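You operate a simulated robot arm through the tools that you are given. There is no shell and no other tool. Be economical: measure what you need, move in short steps, check, and stop when the job is done.

You are at the controls of a simulated robot arm. One attempt, no reset.

## Task
Scatter poppy seeds on the dough ball and sugar on the pale roll.
Fine: use the tiny scoop; scoop and tub lid go back; the dark roll stays bare.

It is judged by the outcome, as a careful person would: the job done as asked, and still so three seconds after it is handed in. It fails if anything else is knocked over, pushed out of place, dropped, spilled or broken. A push-on lid holds only when it is set on centred and level and pressed home; a screw cap is set on level and turned clockwise until tight.

## Robot
A 7-joint arm with a two-finger parallel gripper, fixed in place. Base frame: the origin is at the foot of the arm, x ahead of it, y to its left, z up; the work surface is at about z = 0.9. Lengths are in m, angles in rad, forces in N, time in s.
With the tool pointing down near the work surface it reaches from about 0.24 to 0.68 m from the base axis. Its first joint turns from -1.152 to 1.152 rad. Payload 2.4 kg.
Tool frame: the origin (TCP) lies between the finger pads and is the grasp point; the fingertips stand 0.03 m ahead of it; z points along the fingers, y is the line along which they close. Largest opening 0.094 m; finger width 0.028, thickness 0.01; the body of the gripper, 0.05 by 0.096 m, starts 0.055 m behind the TCP.
Orientation is told as [roll, pitch, yaw] about the base's x, y, z axes, in that order, counted from this pose: with the fingers straight down and closing along the base's y, the tool's x points along the base's -x, its y along +y and its z along -z.

## Interface
- The arm moves only by the tool send_rows. Its argument "commands" is a list of rows, each a list of 7 numbers: the turn, a rotation vector about the base's x, y, z in rad, then the shift along the base's x, y, z in m, then the finger opening in m, from 0 to 0.094. In form: [[wx, wy, wz, tx, ty, tz, hand], ...]. A call has 1 to 20 rows; each row is the pose to reach, as a shift and turn from the pose commanded when the call began. Rows are played at 5 a second. More than 0.05 m and 0.15 rad between two rows, or a gripper value outside its range, and nothing of the call is played. Where a pose cannot be reached the arm comes as near as it can. A force on the tool above 40 N (or 10 N above the force at the start of the call, whichever is more), or a blocked arm, ends the call early, and 0.2 s more pass. Each finger travels about 0.153 m/s and halts on what it meets, pressing with about 41 N; the grip force reading is that of the motor and also rises with nothing between the fingers. The clock runs only during rows and for 0.2 s after the last one: add rows that repeat a pose to give the fingers time. It gives the time, the measured TCP pose, the force on the tool (base axes), the opening and the grip force at its end, in the units of the frame above (readings bear some noise), with the torque about the TCP (base axes, N m) and any sound that the robot's microphone picked up, and new pictures: "pictures" is both (left out), scene, wrist or none.
- Cameras (640 x 400 px; columns grow to the right, rows downward): "scene" is fixed at [0.013, 0.4557, 1.4574]; the picture's right is [-0.93, -0.36, 0.00], its down [-0.17, 0.45, -0.88] and it looks along [0.31, -0.82, -0.48] (base axes); focal length 301 px, centre (320, 200). "wrist" rides on the gripper at [0.076, 0.014, -0.102] in the tool frame; the picture's right is [-0.18, 0.98, 0.00], its down [-0.75, -0.14, -0.64] and it looks along [-0.63, -0.12, 0.77] (tool axes); focal length 243 px, centre (320, 200).
- probe_pixels(camera, pixels): for up to 12 pixels [column, row] of the newest picture of that camera ("zoom" is the newest enlarged one), the place [x, y, z] in the base frame of the surface seen there, good to about 0.002 m. No time passes.
- close_up(camera, box): a new picture of the part [left, top, right, bottom] of that camera's present view, enlarged. No time passes.
- hand_in(): hands the job in; it is judged then, once.

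Keep the steps short. Do not move on a guess: measure, check each grasp and each placing, and mend mistakes. In all there are 80 turns and 200 pictures (those below and enlarged ones count). Leave the gripper open and the arm clear of the work at the hand-in unless told otherwise, and finish with a single line.

The tools are called after "Call:" as name(argument=value, ...) on one line, values as JSON. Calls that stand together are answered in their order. send_rows: Moves the arm, as the interface text tells. Its arguments: {"type":"object","properties":{"commands":{"type":"array","items":{"type":"array","items":{"type":"number"}}},"pictures":{"type":"string","enum":["both","scene","wrist","none"]}},"required":["commands"]} The other tools are called the same way: probe_pixels (camera, pixels) gives the place of the surface under pixels of a picture; close_up (camera, box) takes an enlarged picture of a part of a camera's view; hand_in () hands the job in.

At the start:

```text
t: 0.0
eef_pos: [0.407, -0.0614, 1.2447]
tcp_rot: [0.0, 0.0, 0.001]
contact_force: [-0.7, 0.4, 0.4]
torque: [0.01, -0.02, 0.03]
width: 0.0938
grip_force: 0.0
```

scene: 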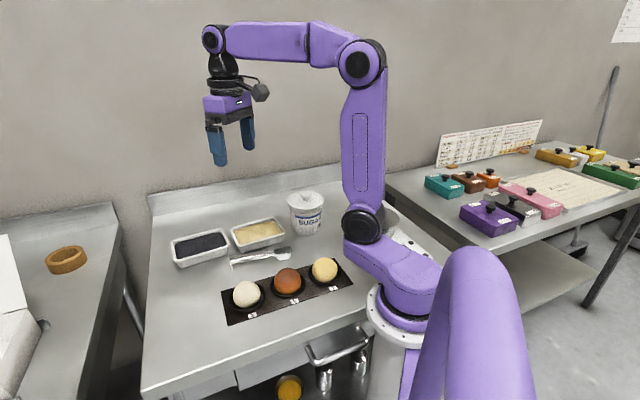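
wrist: 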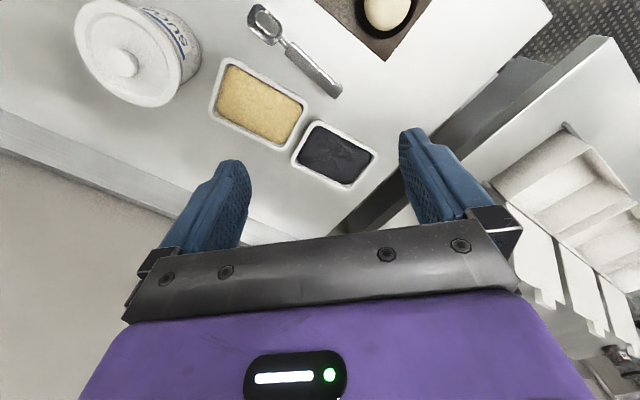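

I see two open trays (dark and tan), a lidded SUGAR tub, a scoop, and three balls on a board. I'll enlarge these to identify them.

Call:
close_up(camera="scene", box=[160, 180, 360, 330])

Call:
close_up(camera="wrist", box=[60, 0, 440, 200])

```text
2.67 times, centred on (260, 255) of scene
```

zoom: 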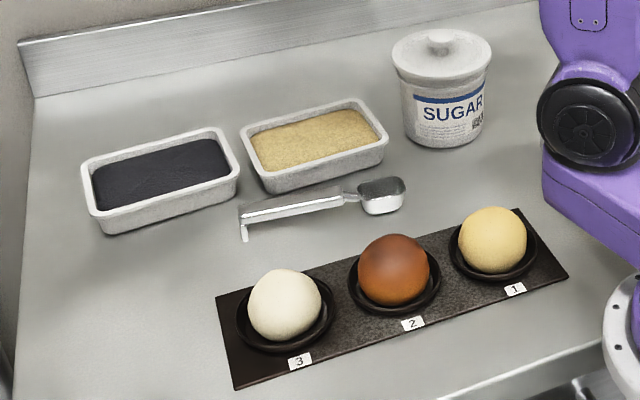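

```text
1.68 times, centred on (250, 100) of wrist
```

zoom: 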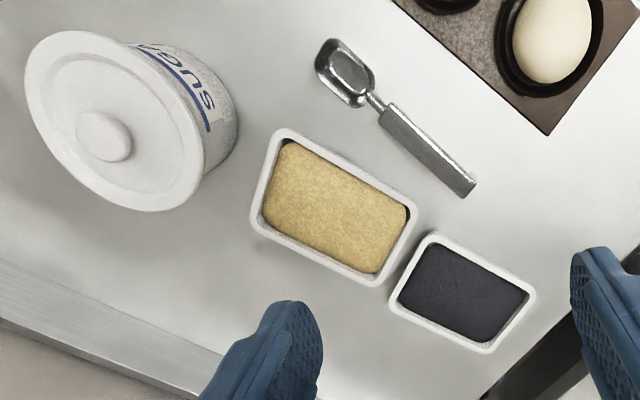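

Dough ball is #3 (white), dark roll #2, pale roll #1, and poppy is the dark tray. The tan tray looks like sesame, so I won't use it. Next I'll measure the scoop, trays and tub in the wrist zoom, and the balls in the scene view.

Call:
probe_pixels(camera="zoom", pixels=[[100, 137], [60, 60], [140, 205], [347, 70], [330, 50], [372, 100], [390, 112], [425, 150], [468, 190], [465, 292], [435, 238], [490, 350]])

Call:
probe_pixels(camera="scene", pixels=[[246, 290], [288, 275], [324, 266], [307, 192], [290, 204], [322, 204], [306, 232], [198, 244], [258, 232], [283, 253], [250, 259], [232, 268]])

```text
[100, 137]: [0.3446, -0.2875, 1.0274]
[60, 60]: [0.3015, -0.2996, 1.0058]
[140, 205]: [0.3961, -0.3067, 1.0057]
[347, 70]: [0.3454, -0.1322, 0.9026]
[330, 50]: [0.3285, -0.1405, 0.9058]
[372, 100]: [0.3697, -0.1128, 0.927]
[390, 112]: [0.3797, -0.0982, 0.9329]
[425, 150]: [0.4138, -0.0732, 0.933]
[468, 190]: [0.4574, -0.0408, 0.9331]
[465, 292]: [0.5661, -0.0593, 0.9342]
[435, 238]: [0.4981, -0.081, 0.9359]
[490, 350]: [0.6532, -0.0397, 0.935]
```

```text
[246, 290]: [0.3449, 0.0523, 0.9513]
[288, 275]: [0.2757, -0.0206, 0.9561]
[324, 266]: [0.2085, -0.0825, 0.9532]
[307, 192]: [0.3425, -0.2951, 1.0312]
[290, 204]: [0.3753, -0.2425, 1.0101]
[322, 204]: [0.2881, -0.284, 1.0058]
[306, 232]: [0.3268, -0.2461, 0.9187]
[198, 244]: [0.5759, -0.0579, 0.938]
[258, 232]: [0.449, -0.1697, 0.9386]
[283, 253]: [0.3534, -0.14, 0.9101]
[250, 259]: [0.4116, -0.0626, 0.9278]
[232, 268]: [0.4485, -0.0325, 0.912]
```

The handle top is flat at z≈0.933, running from (0.376,-0.102) to (0.460,-0.035). The lid knob is at about (0.344,-0.290,1.03). I'll move above the tub to look at the lid closely.

Call:
send_rows(commands=[[0, 0, 0, -0.01, -0.04, 0, 0.094], [0, 0, 0, -0.02, -0.08, -0.02, 0.094], [0, 0, 0, -0.03, -0.12, -0.04, 0.094], [0, 0, 0, -0.04, -0.16, -0.06, 0.094], [0, 0, 0, -0.053, -0.2, -0.08, 0.094], [0, 0, 0, -0.063, -0.229, -0.105, 0.094], [0, 0, 0, -0.063, -0.229, -0.105, 0.094]])

```text
t: 1.6
eef_pos: [0.3433, -0.2909, 1.1409]
tcp_rot: [-0.001, 0.0, -0.001]
contact_force: [0.2, 0.0, -0.2]
torque: [-0.01, 0.01, 0.0]
width: 0.0939
grip_force: 0.1
```

scene: 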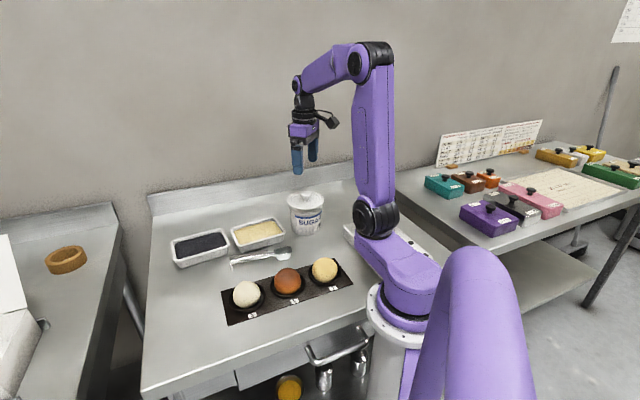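
wrist: 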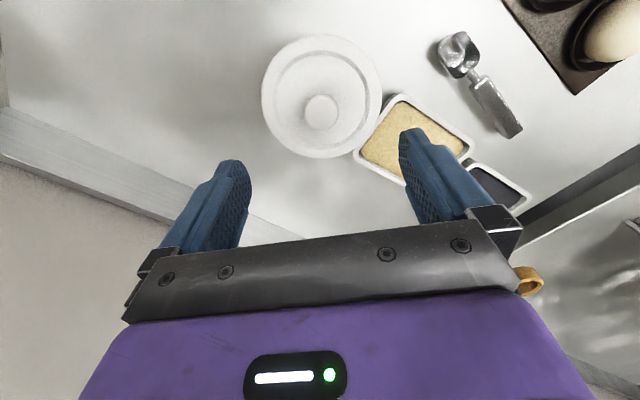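

The tub is centred near (321,97) and the knob near (321,110). I'll probe the lid profile and free table areas.

Call:
probe_pixels(camera="wrist", pixels=[[321, 110], [307, 108], [335, 108], [321, 97], [321, 122], [345, 95], [296, 95], [265, 95], [379, 95], [321, 155], [321, 40], [460, 40]])

Call:
close_up(camera="wrist", box=[250, 20, 410, 170])

Call:
probe_pixels(camera="scene", pixels=[[180, 300], [150, 385], [160, 250], [156, 212], [190, 340], [215, 300], [290, 340], [228, 322], [222, 293], [338, 262], [352, 283], [395, 232]])

```text
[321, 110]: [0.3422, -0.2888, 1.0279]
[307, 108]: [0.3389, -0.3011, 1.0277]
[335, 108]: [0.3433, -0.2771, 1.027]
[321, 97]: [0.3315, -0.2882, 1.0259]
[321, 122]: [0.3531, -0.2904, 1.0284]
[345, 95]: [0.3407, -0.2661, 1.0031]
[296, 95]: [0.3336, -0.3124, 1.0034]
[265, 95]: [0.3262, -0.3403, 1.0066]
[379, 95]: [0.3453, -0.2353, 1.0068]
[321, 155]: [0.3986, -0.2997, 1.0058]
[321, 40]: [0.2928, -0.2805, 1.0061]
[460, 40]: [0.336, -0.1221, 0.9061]
```

```text
2.67 times, centred on (330, 95) of wrist
```

zoom: 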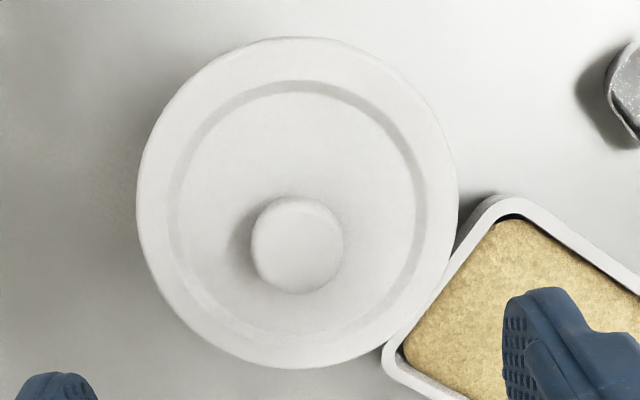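

```text
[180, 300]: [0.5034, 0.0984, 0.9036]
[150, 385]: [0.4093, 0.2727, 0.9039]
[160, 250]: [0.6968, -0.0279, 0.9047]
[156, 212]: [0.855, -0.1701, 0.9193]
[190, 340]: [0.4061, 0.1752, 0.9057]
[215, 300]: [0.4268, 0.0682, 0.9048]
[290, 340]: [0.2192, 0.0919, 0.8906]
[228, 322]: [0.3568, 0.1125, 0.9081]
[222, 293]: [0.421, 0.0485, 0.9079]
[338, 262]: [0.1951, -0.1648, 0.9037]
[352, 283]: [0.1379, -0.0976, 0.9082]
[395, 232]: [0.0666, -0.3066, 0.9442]
```

The knob is about 25 mm across, z 1.003–1.028, centred at (0.342,-0.289). The lid radius is about 53 mm with a recessed top. I'll narrow the fingers to 0.052, go down until the tips are just above the recess, and close.

Call:
send_rows(commands=[[0, 0, 0, -0.001, 0.002, -0.03, 0.052], [0, 0, 0, -0.001, 0.002, -0.06, 0.052], [0, 0, 0, -0.001, 0.002, -0.085, 0.052], [0, 0, 0, -0.001, 0.002, -0.103, 0.052], [0, 0, 0, -0.001, 0.002, -0.103, 0.052]], pictures="both")

```text
t: 2.8
eef_pos: [0.342, -0.2888, 1.0376]
tcp_rot: [0.0, 0.0, 0.001]
contact_force: [-0.1, -0.2, 0.4]
torque: [-0.02, 0.02, -0.01]
width: 0.0519
grip_force: 0.1
```

scene: 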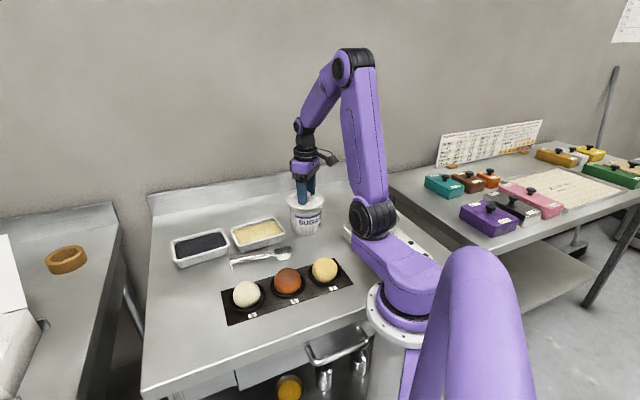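
wrist: 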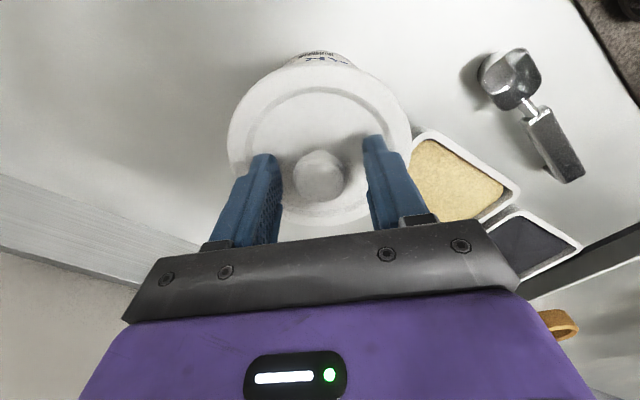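

The knob sits between the pads. I'll close and lift a little at a time.

Call:
send_rows(commands=[[0, 0, 0, 0, 0, 0, 0.015], [0, 0, 0, 0, 0, 0, 0.015], [0, 0, 0, 0, 0, 0.004, 0.015], [0, 0, 0, 0, 0, 0.008, 0.015], [0, 0, 0, 0, 0, 0.013, 0.015], [0, 0, 0, 0, 0, 0.018, 0.015]])

```text
t: 4.2
eef_pos: [0.343, -0.2888, 1.0538]
tcp_rot: [0.0, 0.0, 0.0]
contact_force: [0.5, -0.5, -0.3]
torque: [0.01, 0.01, 0.01]
width: 0.0297
grip_force: 40.8
```

scene: 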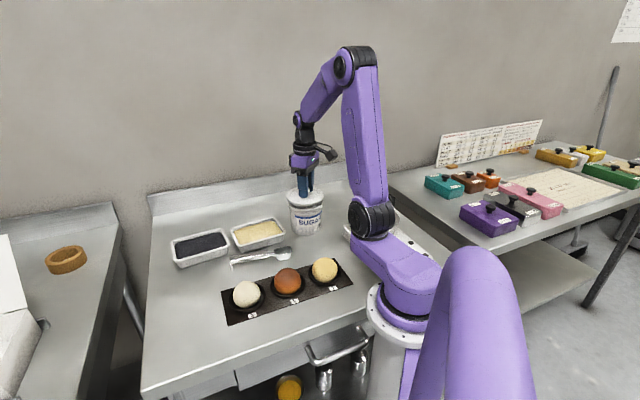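
wrist: 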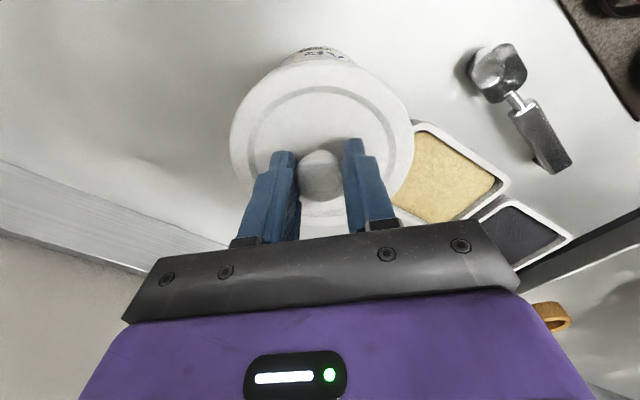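

Call:
close_up(camera="scene", box=[265, 170, 345, 245])

```text
5.33 times, centred on (305, 208) of scene
```

zoom: 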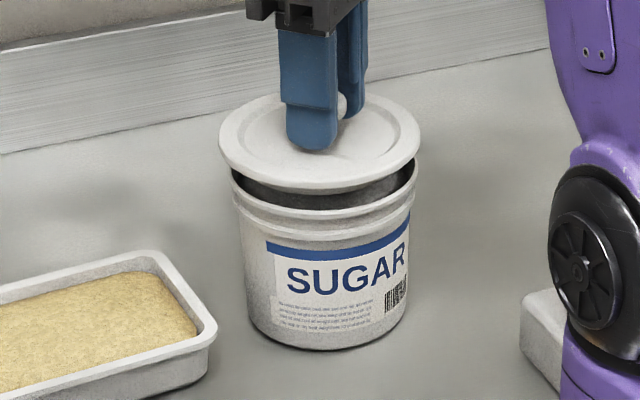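

The lid came off cleanly and the tub stayed put. I'll carry the lid to the empty spot near (0.48,0.12), high above everything.

Call:
send_rows(commands=[[0, 0, 0, 0, 0, 0.03, 0.015], [0, 0, 0, 0, 0, 0.06, 0.015], [0, 0, 0, 0.012, 0.037, 0.06, 0.015], [0, 0, 0, 0.024, 0.074, 0.06, 0.015], [0, 0, 0, 0.036, 0.111, 0.06, 0.015], [0, 0, 0, 0.048, 0.148, 0.06, 0.015], [0, 0, 0, 0.06, 0.185, 0.06, 0.015], [0, 0, 0, 0.072, 0.222, 0.06, 0.015], [0, 0, 0, 0.084, 0.259, 0.06, 0.015], [0, 0, 0, 0.098, 0.296, 0.06, 0.015], [0, 0, 0, 0.111, 0.333, 0.05, 0.015], [0, 0, 0, 0.124, 0.37, 0.03, 0.015], [0, 0, 0, 0.137, 0.408, 0.0, 0.015], [0, 0, 0, 0.137, 0.408, -0.04, 0.015], [0, 0, 0, 0.137, 0.408, -0.07, 0.015], [0, 0, 0, 0.137, 0.408, -0.07, 0.015]])

```text
refused: row 13 steps farther than a row can; nothing moved
```

Call:
send_rows(commands=[[0, 0, 0, 0, 0, 0.03, 0.015], [0, 0, 0, 0, 0, 0.06, 0.015], [0, 0, 0, 0.012, 0.037, 0.06, 0.015], [0, 0, 0, 0.024, 0.074, 0.06, 0.015], [0, 0, 0, 0.036, 0.111, 0.06, 0.015], [0, 0, 0, 0.048, 0.148, 0.06, 0.015], [0, 0, 0, 0.06, 0.185, 0.06, 0.015], [0, 0, 0, 0.072, 0.222, 0.06, 0.015], [0, 0, 0, 0.084, 0.259, 0.06, 0.015], [0, 0, 0, 0.098, 0.296, 0.06, 0.015], [0, 0, 0, 0.111, 0.333, 0.05, 0.015], [0, 0, 0, 0.124, 0.37, 0.03, 0.015], [0, 0, 0, 0.137, 0.408, 0.01, 0.015], [0, 0, 0, 0.137, 0.408, -0.03, 0.015], [0, 0, 0, 0.137, 0.408, -0.07, 0.015], [0, 0, 0, 0.137, 0.408, -0.07, 0.015]])

```text
t: 7.6
eef_pos: [0.4825, 0.1163, 0.9851]
tcp_rot: [0.0, 0.001, 0.002]
contact_force: [-0.5, -0.1, -0.8]
torque: [0.02, -0.03, 0.0]
width: 0.0293
grip_force: 41.0
```

scene: 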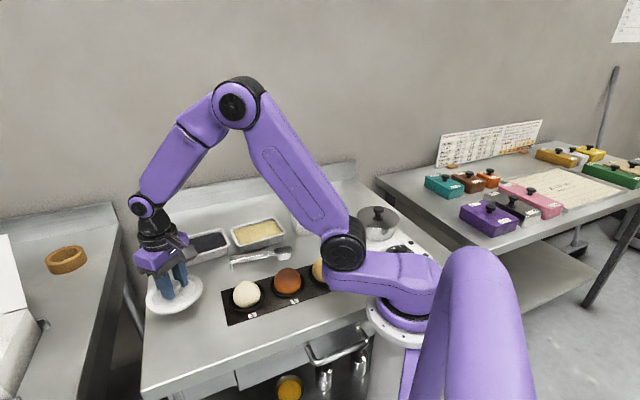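
wrist: 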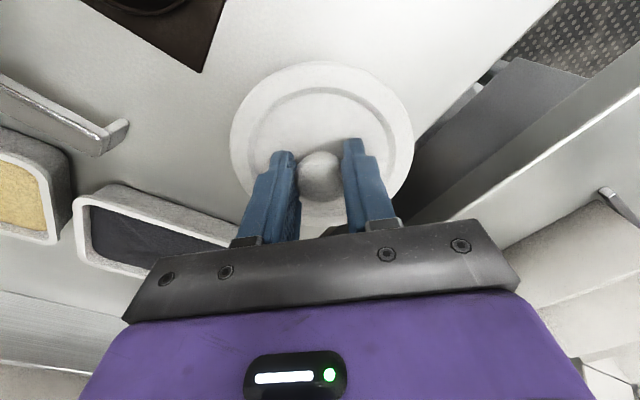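

The table edge shows near (425,135) in the wrist view. I'll probe it before setting the lid down.

Call:
probe_pixels(camera="wrist", pixels=[[422, 120], [480, 70], [540, 15], [195, 65], [400, 140], [237, 135], [100, 150], [150, 190], [250, 215], [320, 67]])

```text
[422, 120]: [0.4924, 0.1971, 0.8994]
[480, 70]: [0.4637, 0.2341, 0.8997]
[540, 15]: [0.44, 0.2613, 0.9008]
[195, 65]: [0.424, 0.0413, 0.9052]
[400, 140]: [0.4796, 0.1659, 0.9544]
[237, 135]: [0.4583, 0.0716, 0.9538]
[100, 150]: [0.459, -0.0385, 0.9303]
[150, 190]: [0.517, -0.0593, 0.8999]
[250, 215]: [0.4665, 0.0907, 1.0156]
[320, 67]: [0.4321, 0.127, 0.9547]
```

The lid would be only about 6 mm from the edge there. I'll shift it inward by (-0.010,-0.015) and lower gently, watching the force.

Call:
send_rows(commands=[[0, 0, 0, -0.01, -0.015, 0, 0.015], [0, 0, 0, -0.01, -0.015, -0.02, 0.015], [0, 0, 0, -0.01, -0.015, -0.032, 0.015], [0, 0, 0, -0.01, -0.015, -0.036, 0.015], [0, 0, 0, -0.01, -0.015, -0.036, 0.015]])

Call:
close_up(camera="scene", box=[120, 210, 240, 330])

```text
t: 8.8
eef_pos: [0.4709, 0.1046, 0.9504]
tcp_rot: [0.0, 0.0, -0.001]
contact_force: [-0.1, 0.6, 0.2]
torque: [0.02, 0.0, 0.03]
width: 0.0291
grip_force: 40.4
```

scene: 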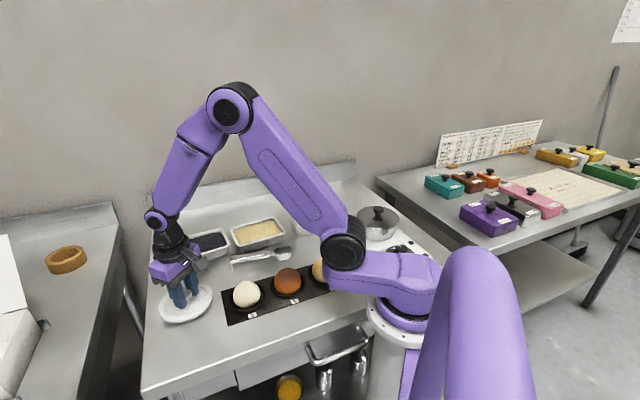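
wrist: 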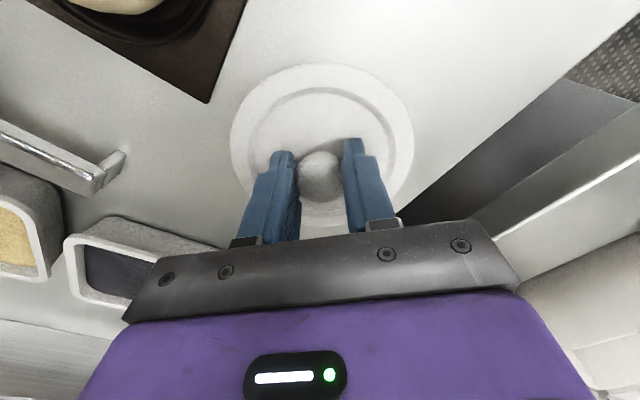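

```text
3.33 times, centred on (180, 270) of scene
```

zoom: 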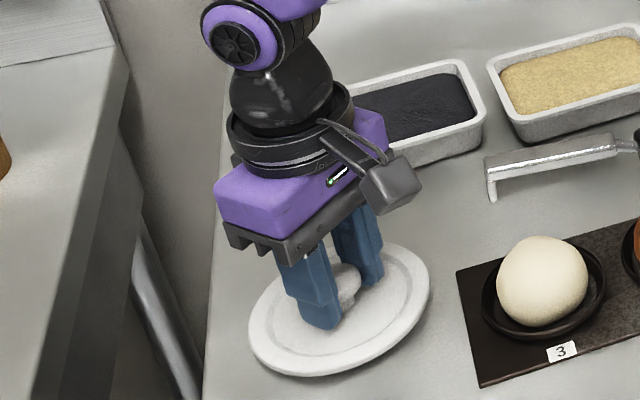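

Not touching yet. I'll lower in 2 mm steps.

Call:
send_rows(commands=[[0, 0, 0, 0, 0, -0.002, 0.015], [0, 0, 0, 0, 0, -0.004, 0.015], [0, 0, 0, 0, 0, -0.006, 0.015], [0, 0, 0, 0, 0, -0.008, 0.015], [0, 0, 0, 0, 0, -0.008, 0.015]], pictures="none")

```text
t: 9.8
eef_pos: [0.4709, 0.1054, 0.9448]
tcp_rot: [0.0, -0.006, 0.0]
contact_force: [-2.8, -1.5, 11.6]
torque: [-0.07, -0.04, -0.02]
width: 0.0296
grip_force: 40.9
stopped in row 4: the force on the tool passed its limit (the readings are from after the stop); the commanded pose is now the measured one
```

The lid touched the table at TCP z≈0.945. I'll release it and rise.

Call:
send_rows(commands=[[0, 0, 0, 0, 0, 0, 0.054], [0, 0, 0, 0, 0, 0, 0.054], [0, 0, 0, 0, 0, 0.01, 0.054], [0, 0, 0, 0, 0, 0.05, 0.054], [0, 0, 0, 0, 0, 0.1, 0.054], [0, 0, 0, 0, -0.03, 0.135, 0.094], [0, 0, 0, -0.01, -0.08, 0.135, 0.094], [0, 0, 0, -0.02, -0.12, 0.135, 0.094]])

```text
refused: row 7 steps farther than a row can; nothing moved
```

Call:
send_rows(commands=[[0, 0, 0, 0, 0, 0, 0.054], [0, 0, 0, 0, 0, 0, 0.054], [0, 0, 0, 0, 0, 0.01, 0.054], [0, 0, 0, 0, 0, 0.05, 0.054], [0, 0, 0, 0, 0, 0.095, 0.054], [0, 0, 0, 0, -0.03, 0.125, 0.094], [0, 0, 0, -0.01, -0.07, 0.13, 0.094], [0, 0, 0, -0.02, -0.11, 0.13, 0.094], [0, 0, 0, -0.03, -0.15, 0.13, 0.094], [0, 0, 0, -0.05, -0.18, 0.13, 0.094], [0, 0, 0, -0.05, -0.18, 0.13, 0.094]])

```text
t: 12.2
eef_pos: [0.4186, -0.0731, 1.074]
tcp_rot: [-0.001, -0.003, -0.003]
contact_force: [-0.1, -0.6, 0.9]
torque: [0.04, 0.02, -0.01]
width: 0.0939
grip_force: 0.1
```

scene: 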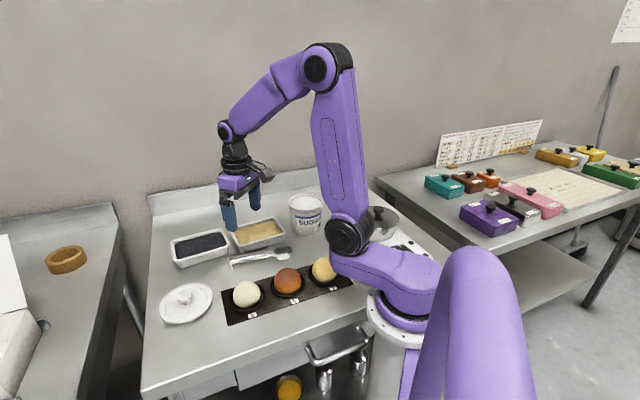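
wrist: 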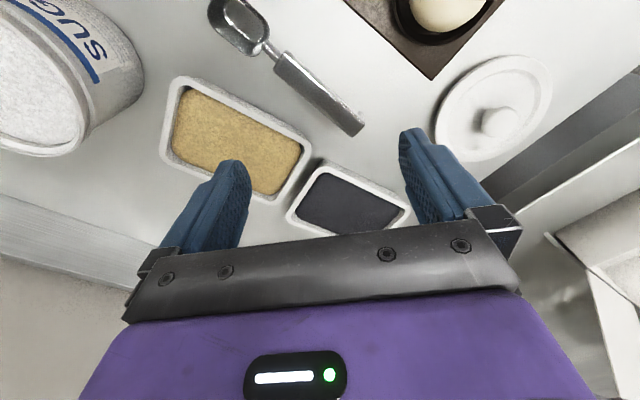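

The lid lies flat and safe. Now I'll measure the scoop handle, bowl and sugar surface.

Call:
close_up(camera="wrist", box=[190, 0, 390, 140])

Call:
probe_pixels(camera="wrist", pixels=[[30, 100], [60, 130], [20, 50], [287, 57], [278, 67], [358, 123], [345, 133], [363, 128], [225, 8], [240, 28], [258, 48], [350, 200]])

Call:
probe_pixels(camera="scene", pixels=[[306, 200], [306, 204], [306, 212], [293, 206], [320, 207], [212, 250], [185, 245], [200, 240], [172, 242], [225, 237], [177, 266], [230, 255]])

```text
2.86 times, centred on (290, 70) of wrist
```

zoom: 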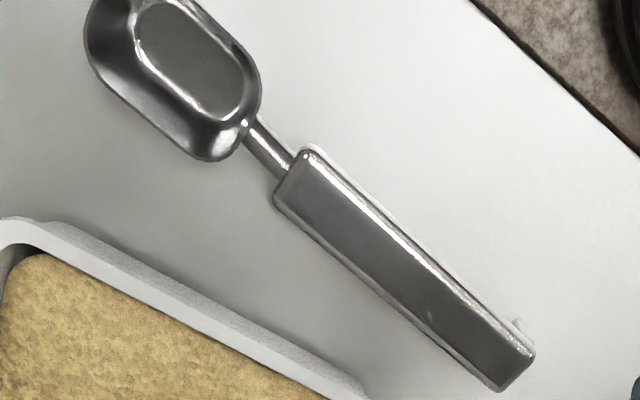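

```text
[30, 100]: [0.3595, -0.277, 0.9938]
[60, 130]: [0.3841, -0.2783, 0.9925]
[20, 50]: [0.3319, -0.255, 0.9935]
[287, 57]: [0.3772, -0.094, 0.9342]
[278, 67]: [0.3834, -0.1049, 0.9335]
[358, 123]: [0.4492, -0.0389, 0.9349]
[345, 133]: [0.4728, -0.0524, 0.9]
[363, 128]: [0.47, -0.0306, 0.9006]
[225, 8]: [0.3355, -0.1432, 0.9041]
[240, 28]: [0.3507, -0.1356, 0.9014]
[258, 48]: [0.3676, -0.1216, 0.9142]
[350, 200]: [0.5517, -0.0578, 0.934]
```

```text
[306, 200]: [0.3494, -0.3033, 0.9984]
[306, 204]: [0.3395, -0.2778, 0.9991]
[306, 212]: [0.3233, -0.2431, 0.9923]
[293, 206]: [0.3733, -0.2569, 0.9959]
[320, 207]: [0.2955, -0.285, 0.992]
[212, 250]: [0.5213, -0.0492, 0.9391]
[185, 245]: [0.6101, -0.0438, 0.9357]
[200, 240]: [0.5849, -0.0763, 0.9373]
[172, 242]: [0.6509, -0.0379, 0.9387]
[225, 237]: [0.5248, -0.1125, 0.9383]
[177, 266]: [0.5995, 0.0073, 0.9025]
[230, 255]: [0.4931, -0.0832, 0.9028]
```

Call:
close_up(camera="scene", box=[222, 238, 302, 280])

Call:
close_up(camera="wrist", box=[200, 0, 300, 65])

```text
8.00 times, centred on (262, 259) of scene
```

zoom: 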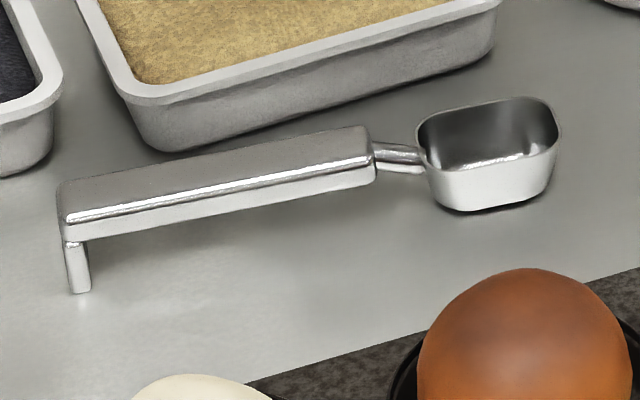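

```text
6.15 times, centred on (250, 32) of wrist
```

zoom: 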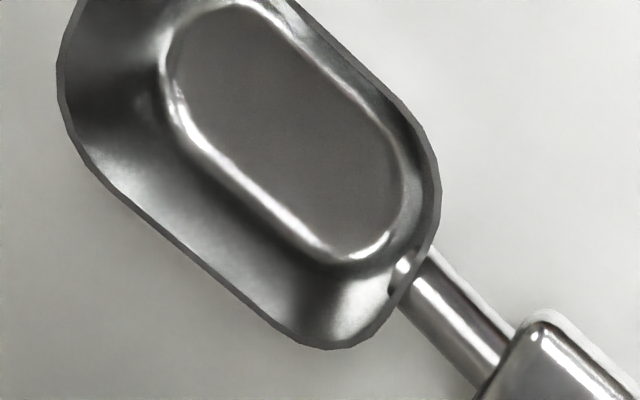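

The sugar is nearly level with the tub rim (z≈0.994) and the poppy seeds are near their rim (z≈0.936). The scoop is a small flat-bottomed cup with a rest foot at the handle's end. Before picking it up, I'll test with an empty hand whether the arm can do the pouring roll beside roll #1, and look at the rolls from above on the way.

Call:
send_rows(commands=[[0, 0, -0.1, -0.03, -0.01, 0.02, 0.094], [0, 0, -0.2, -0.065, -0.02, 0.03, 0.094], [0, 0, -0.3, -0.1, -0.03, 0.03, 0.094], [0, 0, -0.377, -0.129, -0.042, 0.03, 0.094], [0, 0, -0.377, -0.129, -0.042, 0.03, 0.094]])

```text
t: 13.4
eef_pos: [0.2925, -0.1156, 1.1016]
tcp_rot: [0.001, -0.004, -0.38]
contact_force: [0.5, 0.2, -0.6]
torque: [-0.04, 0.01, -0.01]
width: 0.0942
grip_force: 0.0
```

scene: 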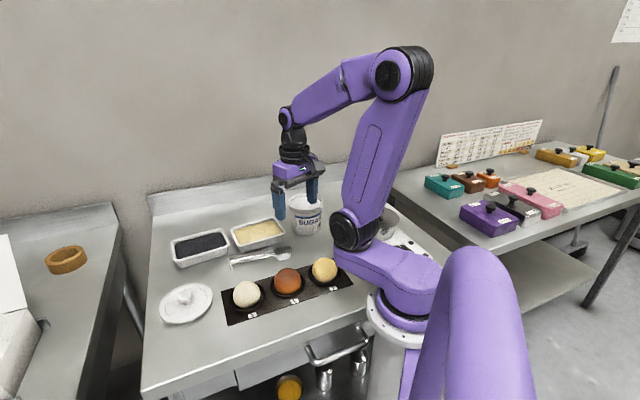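
wrist: 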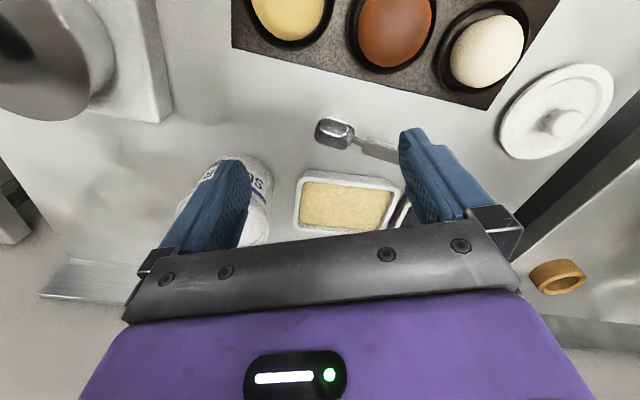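

Call:
probe_pixels(camera="wrist", pixels=[[487, 50], [487, 25], [470, 65], [512, 40], [396, 30], [396, 55], [375, 25], [288, 15], [288, 30], [265, 15], [318, 12], [450, 20]])

Call:
send_rows(commands=[[-0.14, 0.055, 0, 0, 0, 0, 0.094], [-0.279, 0.111, 0, 0, 0, 0, 0.094], [-0.418, 0.166, 0, 0, 0, 0, 0.094], [-0.558, 0.222, 0, 0, 0, 0, 0.094], [-0.697, 0.277, 0, 0, 0, 0, 0.094], [-0.837, 0.333, 0, 0, 0, 0, 0.094], [-0.976, 0.388, 0, 0, 0, 0, 0.094], [-1.116, 0.444, 0, 0, 0, 0, 0.094], [-1.25, 0.497, 0, 0, 0, 0, 0.094], [-1.25, 0.497, 0, 0, 0, 0, 0.094]])

```text
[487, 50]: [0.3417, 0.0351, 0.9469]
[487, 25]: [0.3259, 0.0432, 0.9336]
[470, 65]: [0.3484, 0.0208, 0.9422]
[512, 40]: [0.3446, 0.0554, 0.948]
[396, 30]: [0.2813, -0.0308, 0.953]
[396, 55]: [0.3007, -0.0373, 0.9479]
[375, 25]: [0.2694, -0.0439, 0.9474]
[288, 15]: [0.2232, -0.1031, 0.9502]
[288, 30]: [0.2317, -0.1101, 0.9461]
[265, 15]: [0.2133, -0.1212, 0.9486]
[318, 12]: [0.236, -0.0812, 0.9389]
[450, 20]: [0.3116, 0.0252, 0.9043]
```

```text
t: 15.6
eef_pos: [0.2922, -0.1157, 1.1031]
tcp_rot: [-1.344, -0.002, -0.374]
contact_force: [0.1, -0.4, 0.5]
torque: [-0.02, -0.02, 0.01]
width: 0.094
grip_force: 0.0
```

scene: 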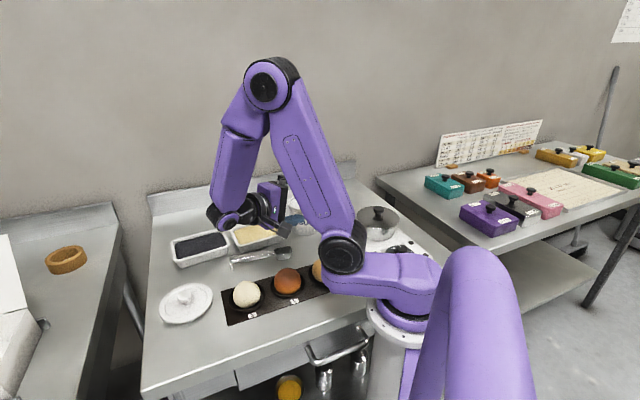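
wrist: 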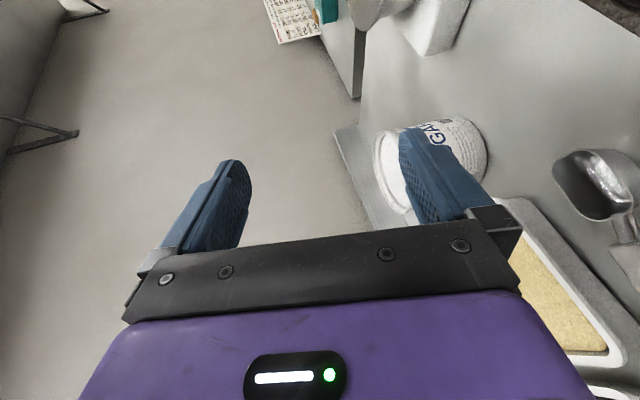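

The roll to 77° works. From the probes I estimate the centre of ball #1 at (0.213,-0.099), top z≈0.956, and ball #3 at (0.351,0.040). I'll undo the roll.

Call:
send_rows(commands=[[0.14, -0.055, 0, 0, 0, 0, 0.094], [0.279, -0.111, 0, 0, 0, 0, 0.094], [0.418, -0.166, 0, 0, 0, 0, 0.094], [0.558, -0.222, 0, 0, 0, 0, 0.094], [0.697, -0.277, 0, 0, 0, 0, 0.094], [0.837, -0.333, 0, 0, 0, 0, 0.094], [0.976, -0.388, 0, 0, 0, 0, 0.094], [1.116, -0.444, 0, 0, 0, 0, 0.094], [1.25, -0.497, 0, 0, 0, 0, 0.094]], pictures="none")

Call:
send_rows(commands=[[0, 0, 0.13, 0.016, 0.006, 0, 0.094], [0, 0, 0.26, 0.032, 0.012, 0, 0.094], [0, 0, 0.39, 0.048, 0.018, 0, 0.094], [0, 0, 0.52, 0.064, 0.024, 0, 0.094], [0, 0, 0.65, 0.08, 0.03, -0.01, 0.094], [0, 0, 0.78, 0.096, 0.036, -0.02, 0.094], [0, 0, 0.91, 0.112, 0.042, -0.04, 0.07], [0, 0, 1.037, 0.126, 0.045, -0.06, 0.05], [0, 0, 1.037, 0.126, 0.045, -0.085, 0.04], [0, 0, 1.037, 0.126, 0.045, -0.085, 0.04]])

```text
t: 17.6
eef_pos: [0.2932, -0.1155, 1.1052]
tcp_rot: [0.004, -0.006, -0.377]
contact_force: [-1.0, -0.6, 0.0]
torque: [0.0, 0.0, -0.01]
width: 0.0939
grip_force: 0.0
```

```text
t: 19.8
eef_pos: [0.4166, -0.0728, 1.0202]
tcp_rot: [-0.001, -0.002, 0.658]
contact_force: [-0.2, -0.4, -0.6]
torque: [-0.03, -0.04, -0.01]
width: 0.04
grip_force: 0.0
```

scene: 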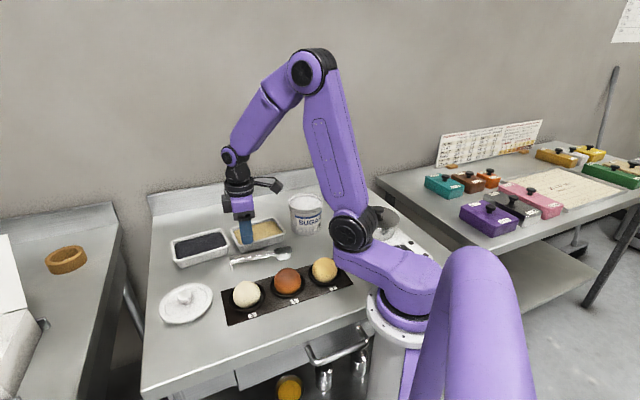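
wrist: 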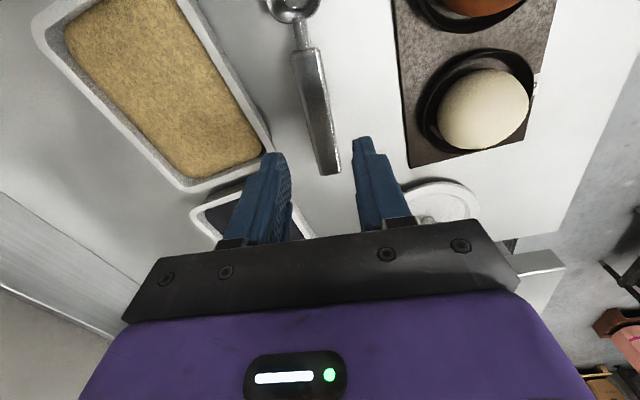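

I'm above the handle at z=1.02. I'll measure the handle axis precisely.

Call:
close_up(camera="wrist", box=[240, 0, 390, 190])

Call:
probe_pixels(camera="wrist", pixels=[[296, 60], [315, 55], [307, 56], [312, 100], [321, 140], [327, 170], [318, 170], [337, 168], [302, 35], [295, 10], [285, 5], [325, 120]])

```text
2.11 times, centred on (315, 95) of wrist
```

zoom: 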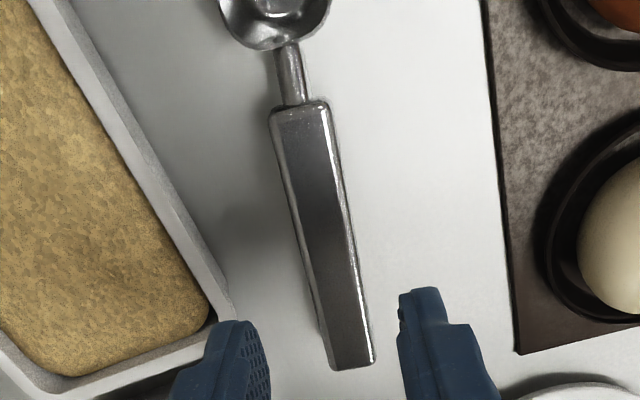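

```text
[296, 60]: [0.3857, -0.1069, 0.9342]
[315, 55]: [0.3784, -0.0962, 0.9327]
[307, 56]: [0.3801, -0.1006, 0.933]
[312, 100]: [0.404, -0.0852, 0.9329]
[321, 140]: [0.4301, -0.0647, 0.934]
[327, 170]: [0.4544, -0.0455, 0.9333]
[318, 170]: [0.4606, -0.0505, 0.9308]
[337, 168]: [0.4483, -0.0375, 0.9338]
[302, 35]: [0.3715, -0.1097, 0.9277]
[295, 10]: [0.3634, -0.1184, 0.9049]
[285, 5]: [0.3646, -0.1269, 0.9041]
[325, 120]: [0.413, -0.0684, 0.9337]
```

Call:
probe_pixels(camera="zoom", pixels=[[60, 0], [100, 70], [150, 150], [190, 225], [230, 310], [350, 130], [250, 30], [290, 20], [325, 10]])

```text
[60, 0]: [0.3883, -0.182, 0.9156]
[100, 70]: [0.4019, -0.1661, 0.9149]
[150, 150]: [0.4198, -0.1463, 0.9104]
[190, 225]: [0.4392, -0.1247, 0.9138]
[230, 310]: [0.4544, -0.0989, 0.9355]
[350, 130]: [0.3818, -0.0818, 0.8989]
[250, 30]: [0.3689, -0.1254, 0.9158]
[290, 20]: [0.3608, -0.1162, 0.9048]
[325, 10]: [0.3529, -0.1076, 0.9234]
```

Tray edges are at least 0.04 m off the axis. I'll lower to z≈0.947 so the fingertips sit just under the handle, close, and check.

Call:
send_rows(commands=[[0, 0, 0.004, 0.001, -0.0005, -0.03, 0.032], [0, 0, 0.004, 0.001, -0.0005, -0.055, 0.03], [0, 0, 0.004, 0.001, -0.0005, -0.074, 0.03], [0, 0, 0.004, 0.001, -0.0005, -0.074, 0.005], [0, 0, 0.004, 0.001, -0.0005, -0.074, 0.005]])

Call:
close_up(camera="scene", box=[222, 228, 302, 280])

```text
t: 21.0
eef_pos: [0.4185, -0.0699, 0.9472]
tcp_rot: [0.0, -0.006, 0.664]
contact_force: [-3.4, -2.6, 19.1]
torque: [-0.19, 0.26, 0.49]
width: 0.0208
grip_force: 40.8
```

scene: 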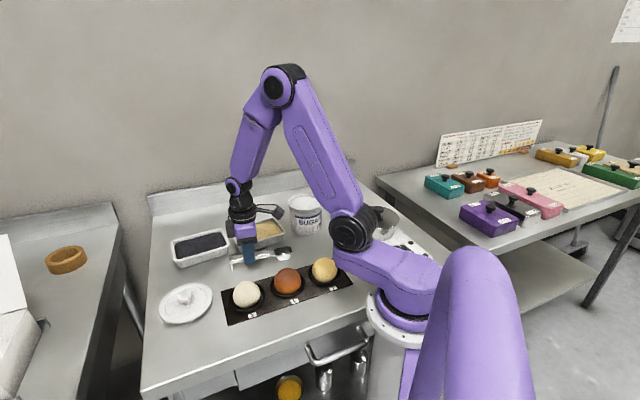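
wrist: 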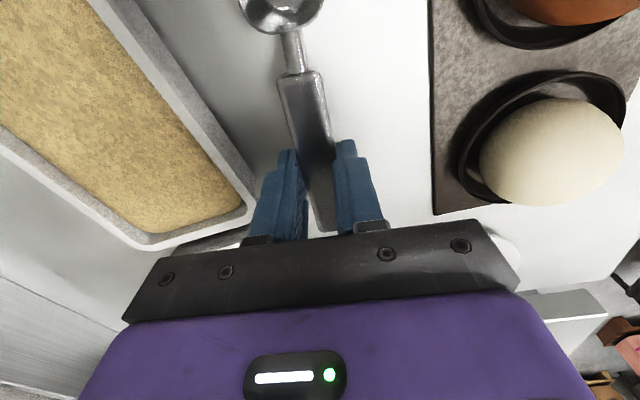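

```text
7.69 times, centred on (262, 254) of scene
```

zoom: 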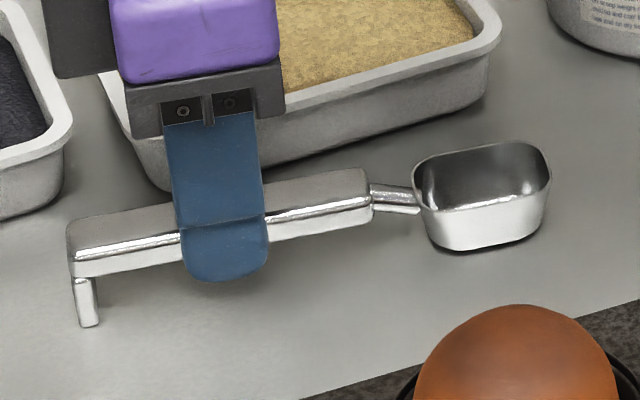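

Gripped at 0.0208 wide. Fz reads 19 N, probably the arm pressing on the resting scoop. I'll lift slowly and re-check.

Call:
send_rows(commands=[[0, 0, 0, 0, 0, 0.003, 0.005], [0, 0, 0, 0, 0, 0.008, 0.005], [0, 0, 0, 0, 0, 0.02, 0.005], [0, 0, 0, 0, 0, 0.05, 0.005], [0, 0, 0, 0, 0, 0.09, 0.005], [0, 0, 0, 0, 0, 0.09, 0.005]])

Call:
close_up(camera="scene", box=[222, 198, 302, 250])

Call:
close_up(camera="wrist", box=[220, 0, 400, 240])

```text
t: 22.4
eef_pos: [0.417, -0.0707, 1.0371]
tcp_rot: [0.002, -0.004, 0.663]
contact_force: [0.1, 0.3, -2.1]
torque: [-0.01, 0.0, -0.01]
width: 0.0212
grip_force: 41.4
```

scene: 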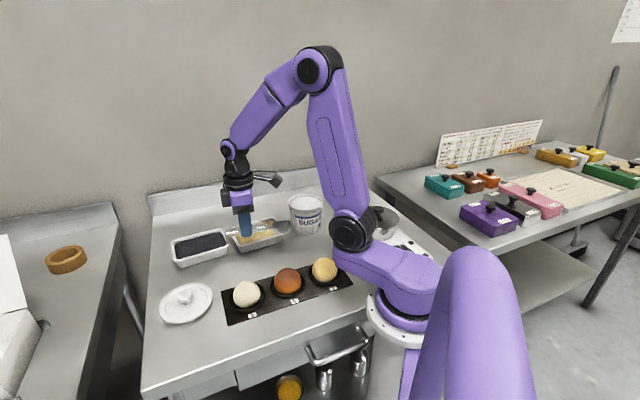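
wrist: 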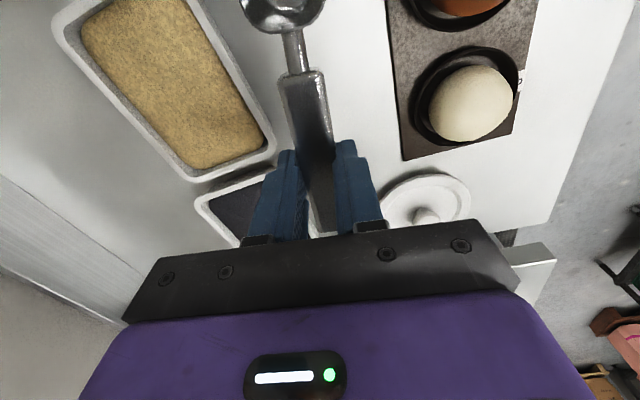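

```text
7.69 times, centred on (262, 224) of scene
```

zoom: 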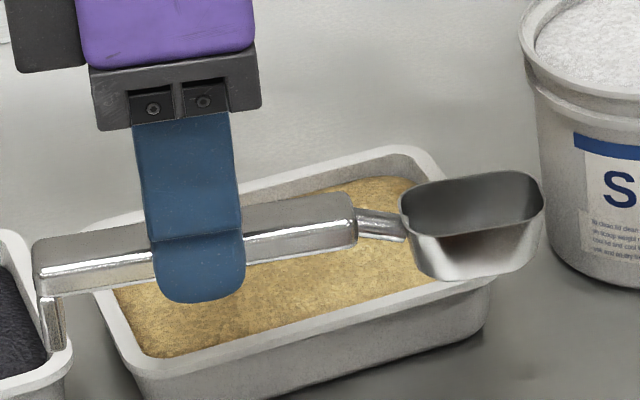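

```text
1.67 times, centred on (310, 120) of wrist
```

zoom: 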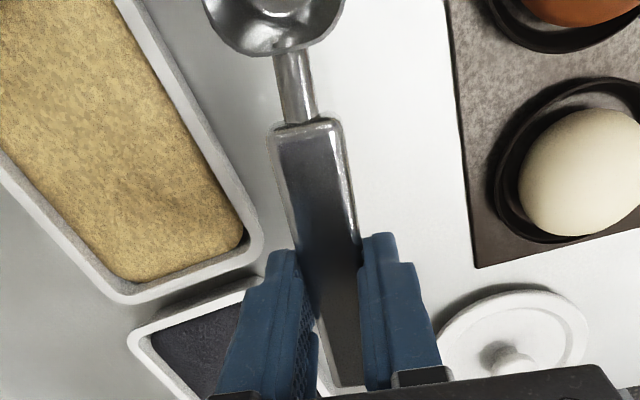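

Held level and firm. I'll probe the bowl and foot in the scene view to get their offsets from the TCP.

Call:
probe_pixels(camera="scene", pixels=[[273.3, 226], [290, 224.5], [282, 233], [281, 221.6], [279, 226], [276, 232], [288, 230], [228.5, 242], [228, 230], [267, 224.5], [285, 226]])

Call:
probe_pixels(camera="wrist", pixels=[[293, 45], [284, 28], [250, 10], [315, 5], [283, 5], [300, 75], [265, 25]])

```text
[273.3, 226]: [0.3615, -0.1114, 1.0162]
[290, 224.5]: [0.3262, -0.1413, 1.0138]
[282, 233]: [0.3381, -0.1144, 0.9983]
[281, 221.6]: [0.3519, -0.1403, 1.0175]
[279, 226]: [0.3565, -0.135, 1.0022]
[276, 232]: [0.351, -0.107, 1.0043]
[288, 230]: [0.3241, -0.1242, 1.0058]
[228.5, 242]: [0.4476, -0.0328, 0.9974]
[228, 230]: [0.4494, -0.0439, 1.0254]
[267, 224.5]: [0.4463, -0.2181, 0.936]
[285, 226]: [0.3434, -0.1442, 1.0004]
```

```text
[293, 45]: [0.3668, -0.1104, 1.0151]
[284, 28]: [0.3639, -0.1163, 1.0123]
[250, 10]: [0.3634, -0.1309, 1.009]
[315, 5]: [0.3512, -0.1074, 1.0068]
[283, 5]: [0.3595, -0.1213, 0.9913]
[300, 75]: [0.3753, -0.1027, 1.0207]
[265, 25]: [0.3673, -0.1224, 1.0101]
```

Offsets from the TCP: bowl centre 0.093 m along the handle line, rim 22 mm below, bottom 47 mm below. I'll hover the bowl over the tub and look.

Call:
send_rows(commands=[[0, 0, 0, 0, 0, 0.03, 0.005], [0, 0, 0, 0, -0.01, 0.055, 0.005], [0, 0, 0, 0.001, -0.045, 0.06, 0.005], [0, 0, 0, 0.003, -0.08, 0.06, 0.005], [0, 0, 0, 0.004, -0.115, 0.06, 0.005], [0, 0, 0, 0.006, -0.155, 0.06, 0.005], [0, 0, 0, 0.006, -0.155, 0.06, 0.005]])

Call:
close_up(camera="scene", box=[255, 180, 335, 245])

```text
t: 24.0
eef_pos: [0.4267, -0.2279, 1.0969]
tcp_rot: [0.0, -0.003, 0.662]
contact_force: [-0.7, -0.5, -1.2]
torque: [0.03, 0.01, 0.04]
width: 0.0208
grip_force: 41.7
```

scene: 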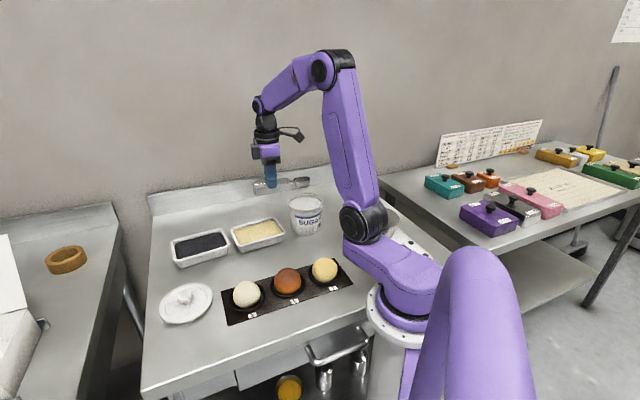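
wrist: 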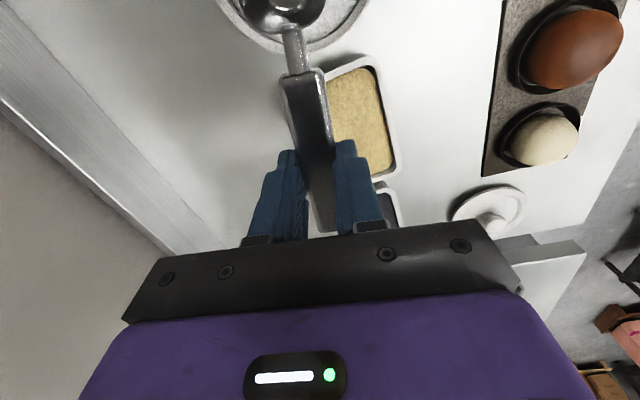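

```text
6.15 times, centred on (295, 212) of scene
```

zoom: 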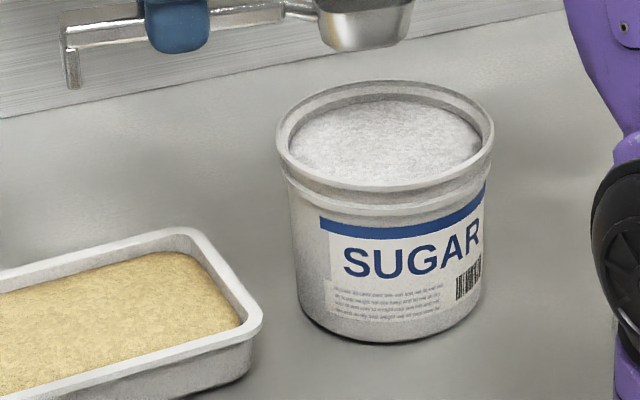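

Call:
probe_pixels(camera="zoom", pixels=[[385, 145], [385, 110], [390, 172], [330, 140], [450, 140], [395, 187], [279, 140], [493, 140], [385, 82], [310, 30], [405, 30], [360, 48]])

```text
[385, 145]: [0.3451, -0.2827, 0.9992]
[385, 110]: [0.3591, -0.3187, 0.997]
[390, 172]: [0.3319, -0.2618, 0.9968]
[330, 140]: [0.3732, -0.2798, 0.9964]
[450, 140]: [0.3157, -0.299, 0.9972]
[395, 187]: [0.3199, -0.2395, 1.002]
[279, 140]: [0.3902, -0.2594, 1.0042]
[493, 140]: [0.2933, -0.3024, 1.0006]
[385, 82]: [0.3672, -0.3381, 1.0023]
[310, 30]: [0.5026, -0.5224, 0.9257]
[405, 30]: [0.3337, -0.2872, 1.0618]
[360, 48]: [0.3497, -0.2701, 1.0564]
```

The rim is at z≈1.002 and the sugar at ≈0.998. I'll tilt the scoop nose-down 0.5 rad above the tub and check.

Call:
send_rows(commands=[[0.077, -0.099, 0, -0.0058, -0.0007, 0.0113, 0.005], [0.154, -0.197, 0, -0.011, -0.0047, 0.015, 0.005], [0.23, -0.296, 0, -0.017, -0.0095, 0.0146, 0.005], [0.307, -0.3945, 0, -0.0239, -0.0148, 0.0133, 0.005], [0.307, -0.3945, 0, -0.0239, -0.0148, 0.0133, 0.005]])

Call:
close_up(camera="scene", box=[255, 165, 335, 230])

```text
t: 25.2
eef_pos: [0.4006, -0.2431, 1.1088]
tcp_rot: [-0.001, -0.505, 0.661]
contact_force: [-0.3, 0.9, -0.4]
torque: [0.0, 0.0, 0.01]
width: 0.0207
grip_force: 41.2
```

scene: 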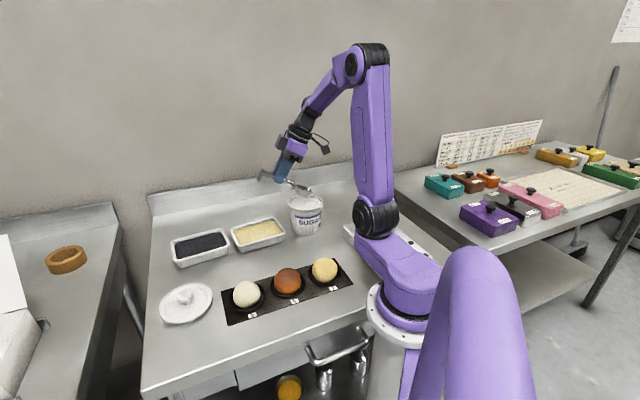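
wrist: 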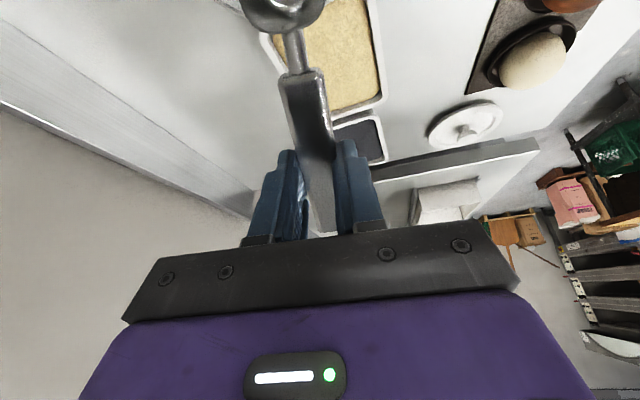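

```text
6.15 times, centred on (295, 198) of scene
```

zoom: 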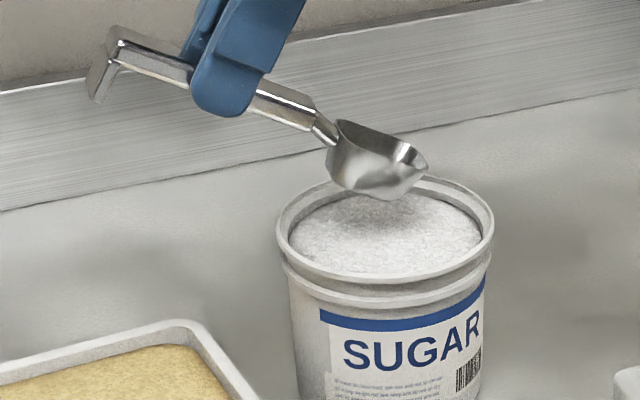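

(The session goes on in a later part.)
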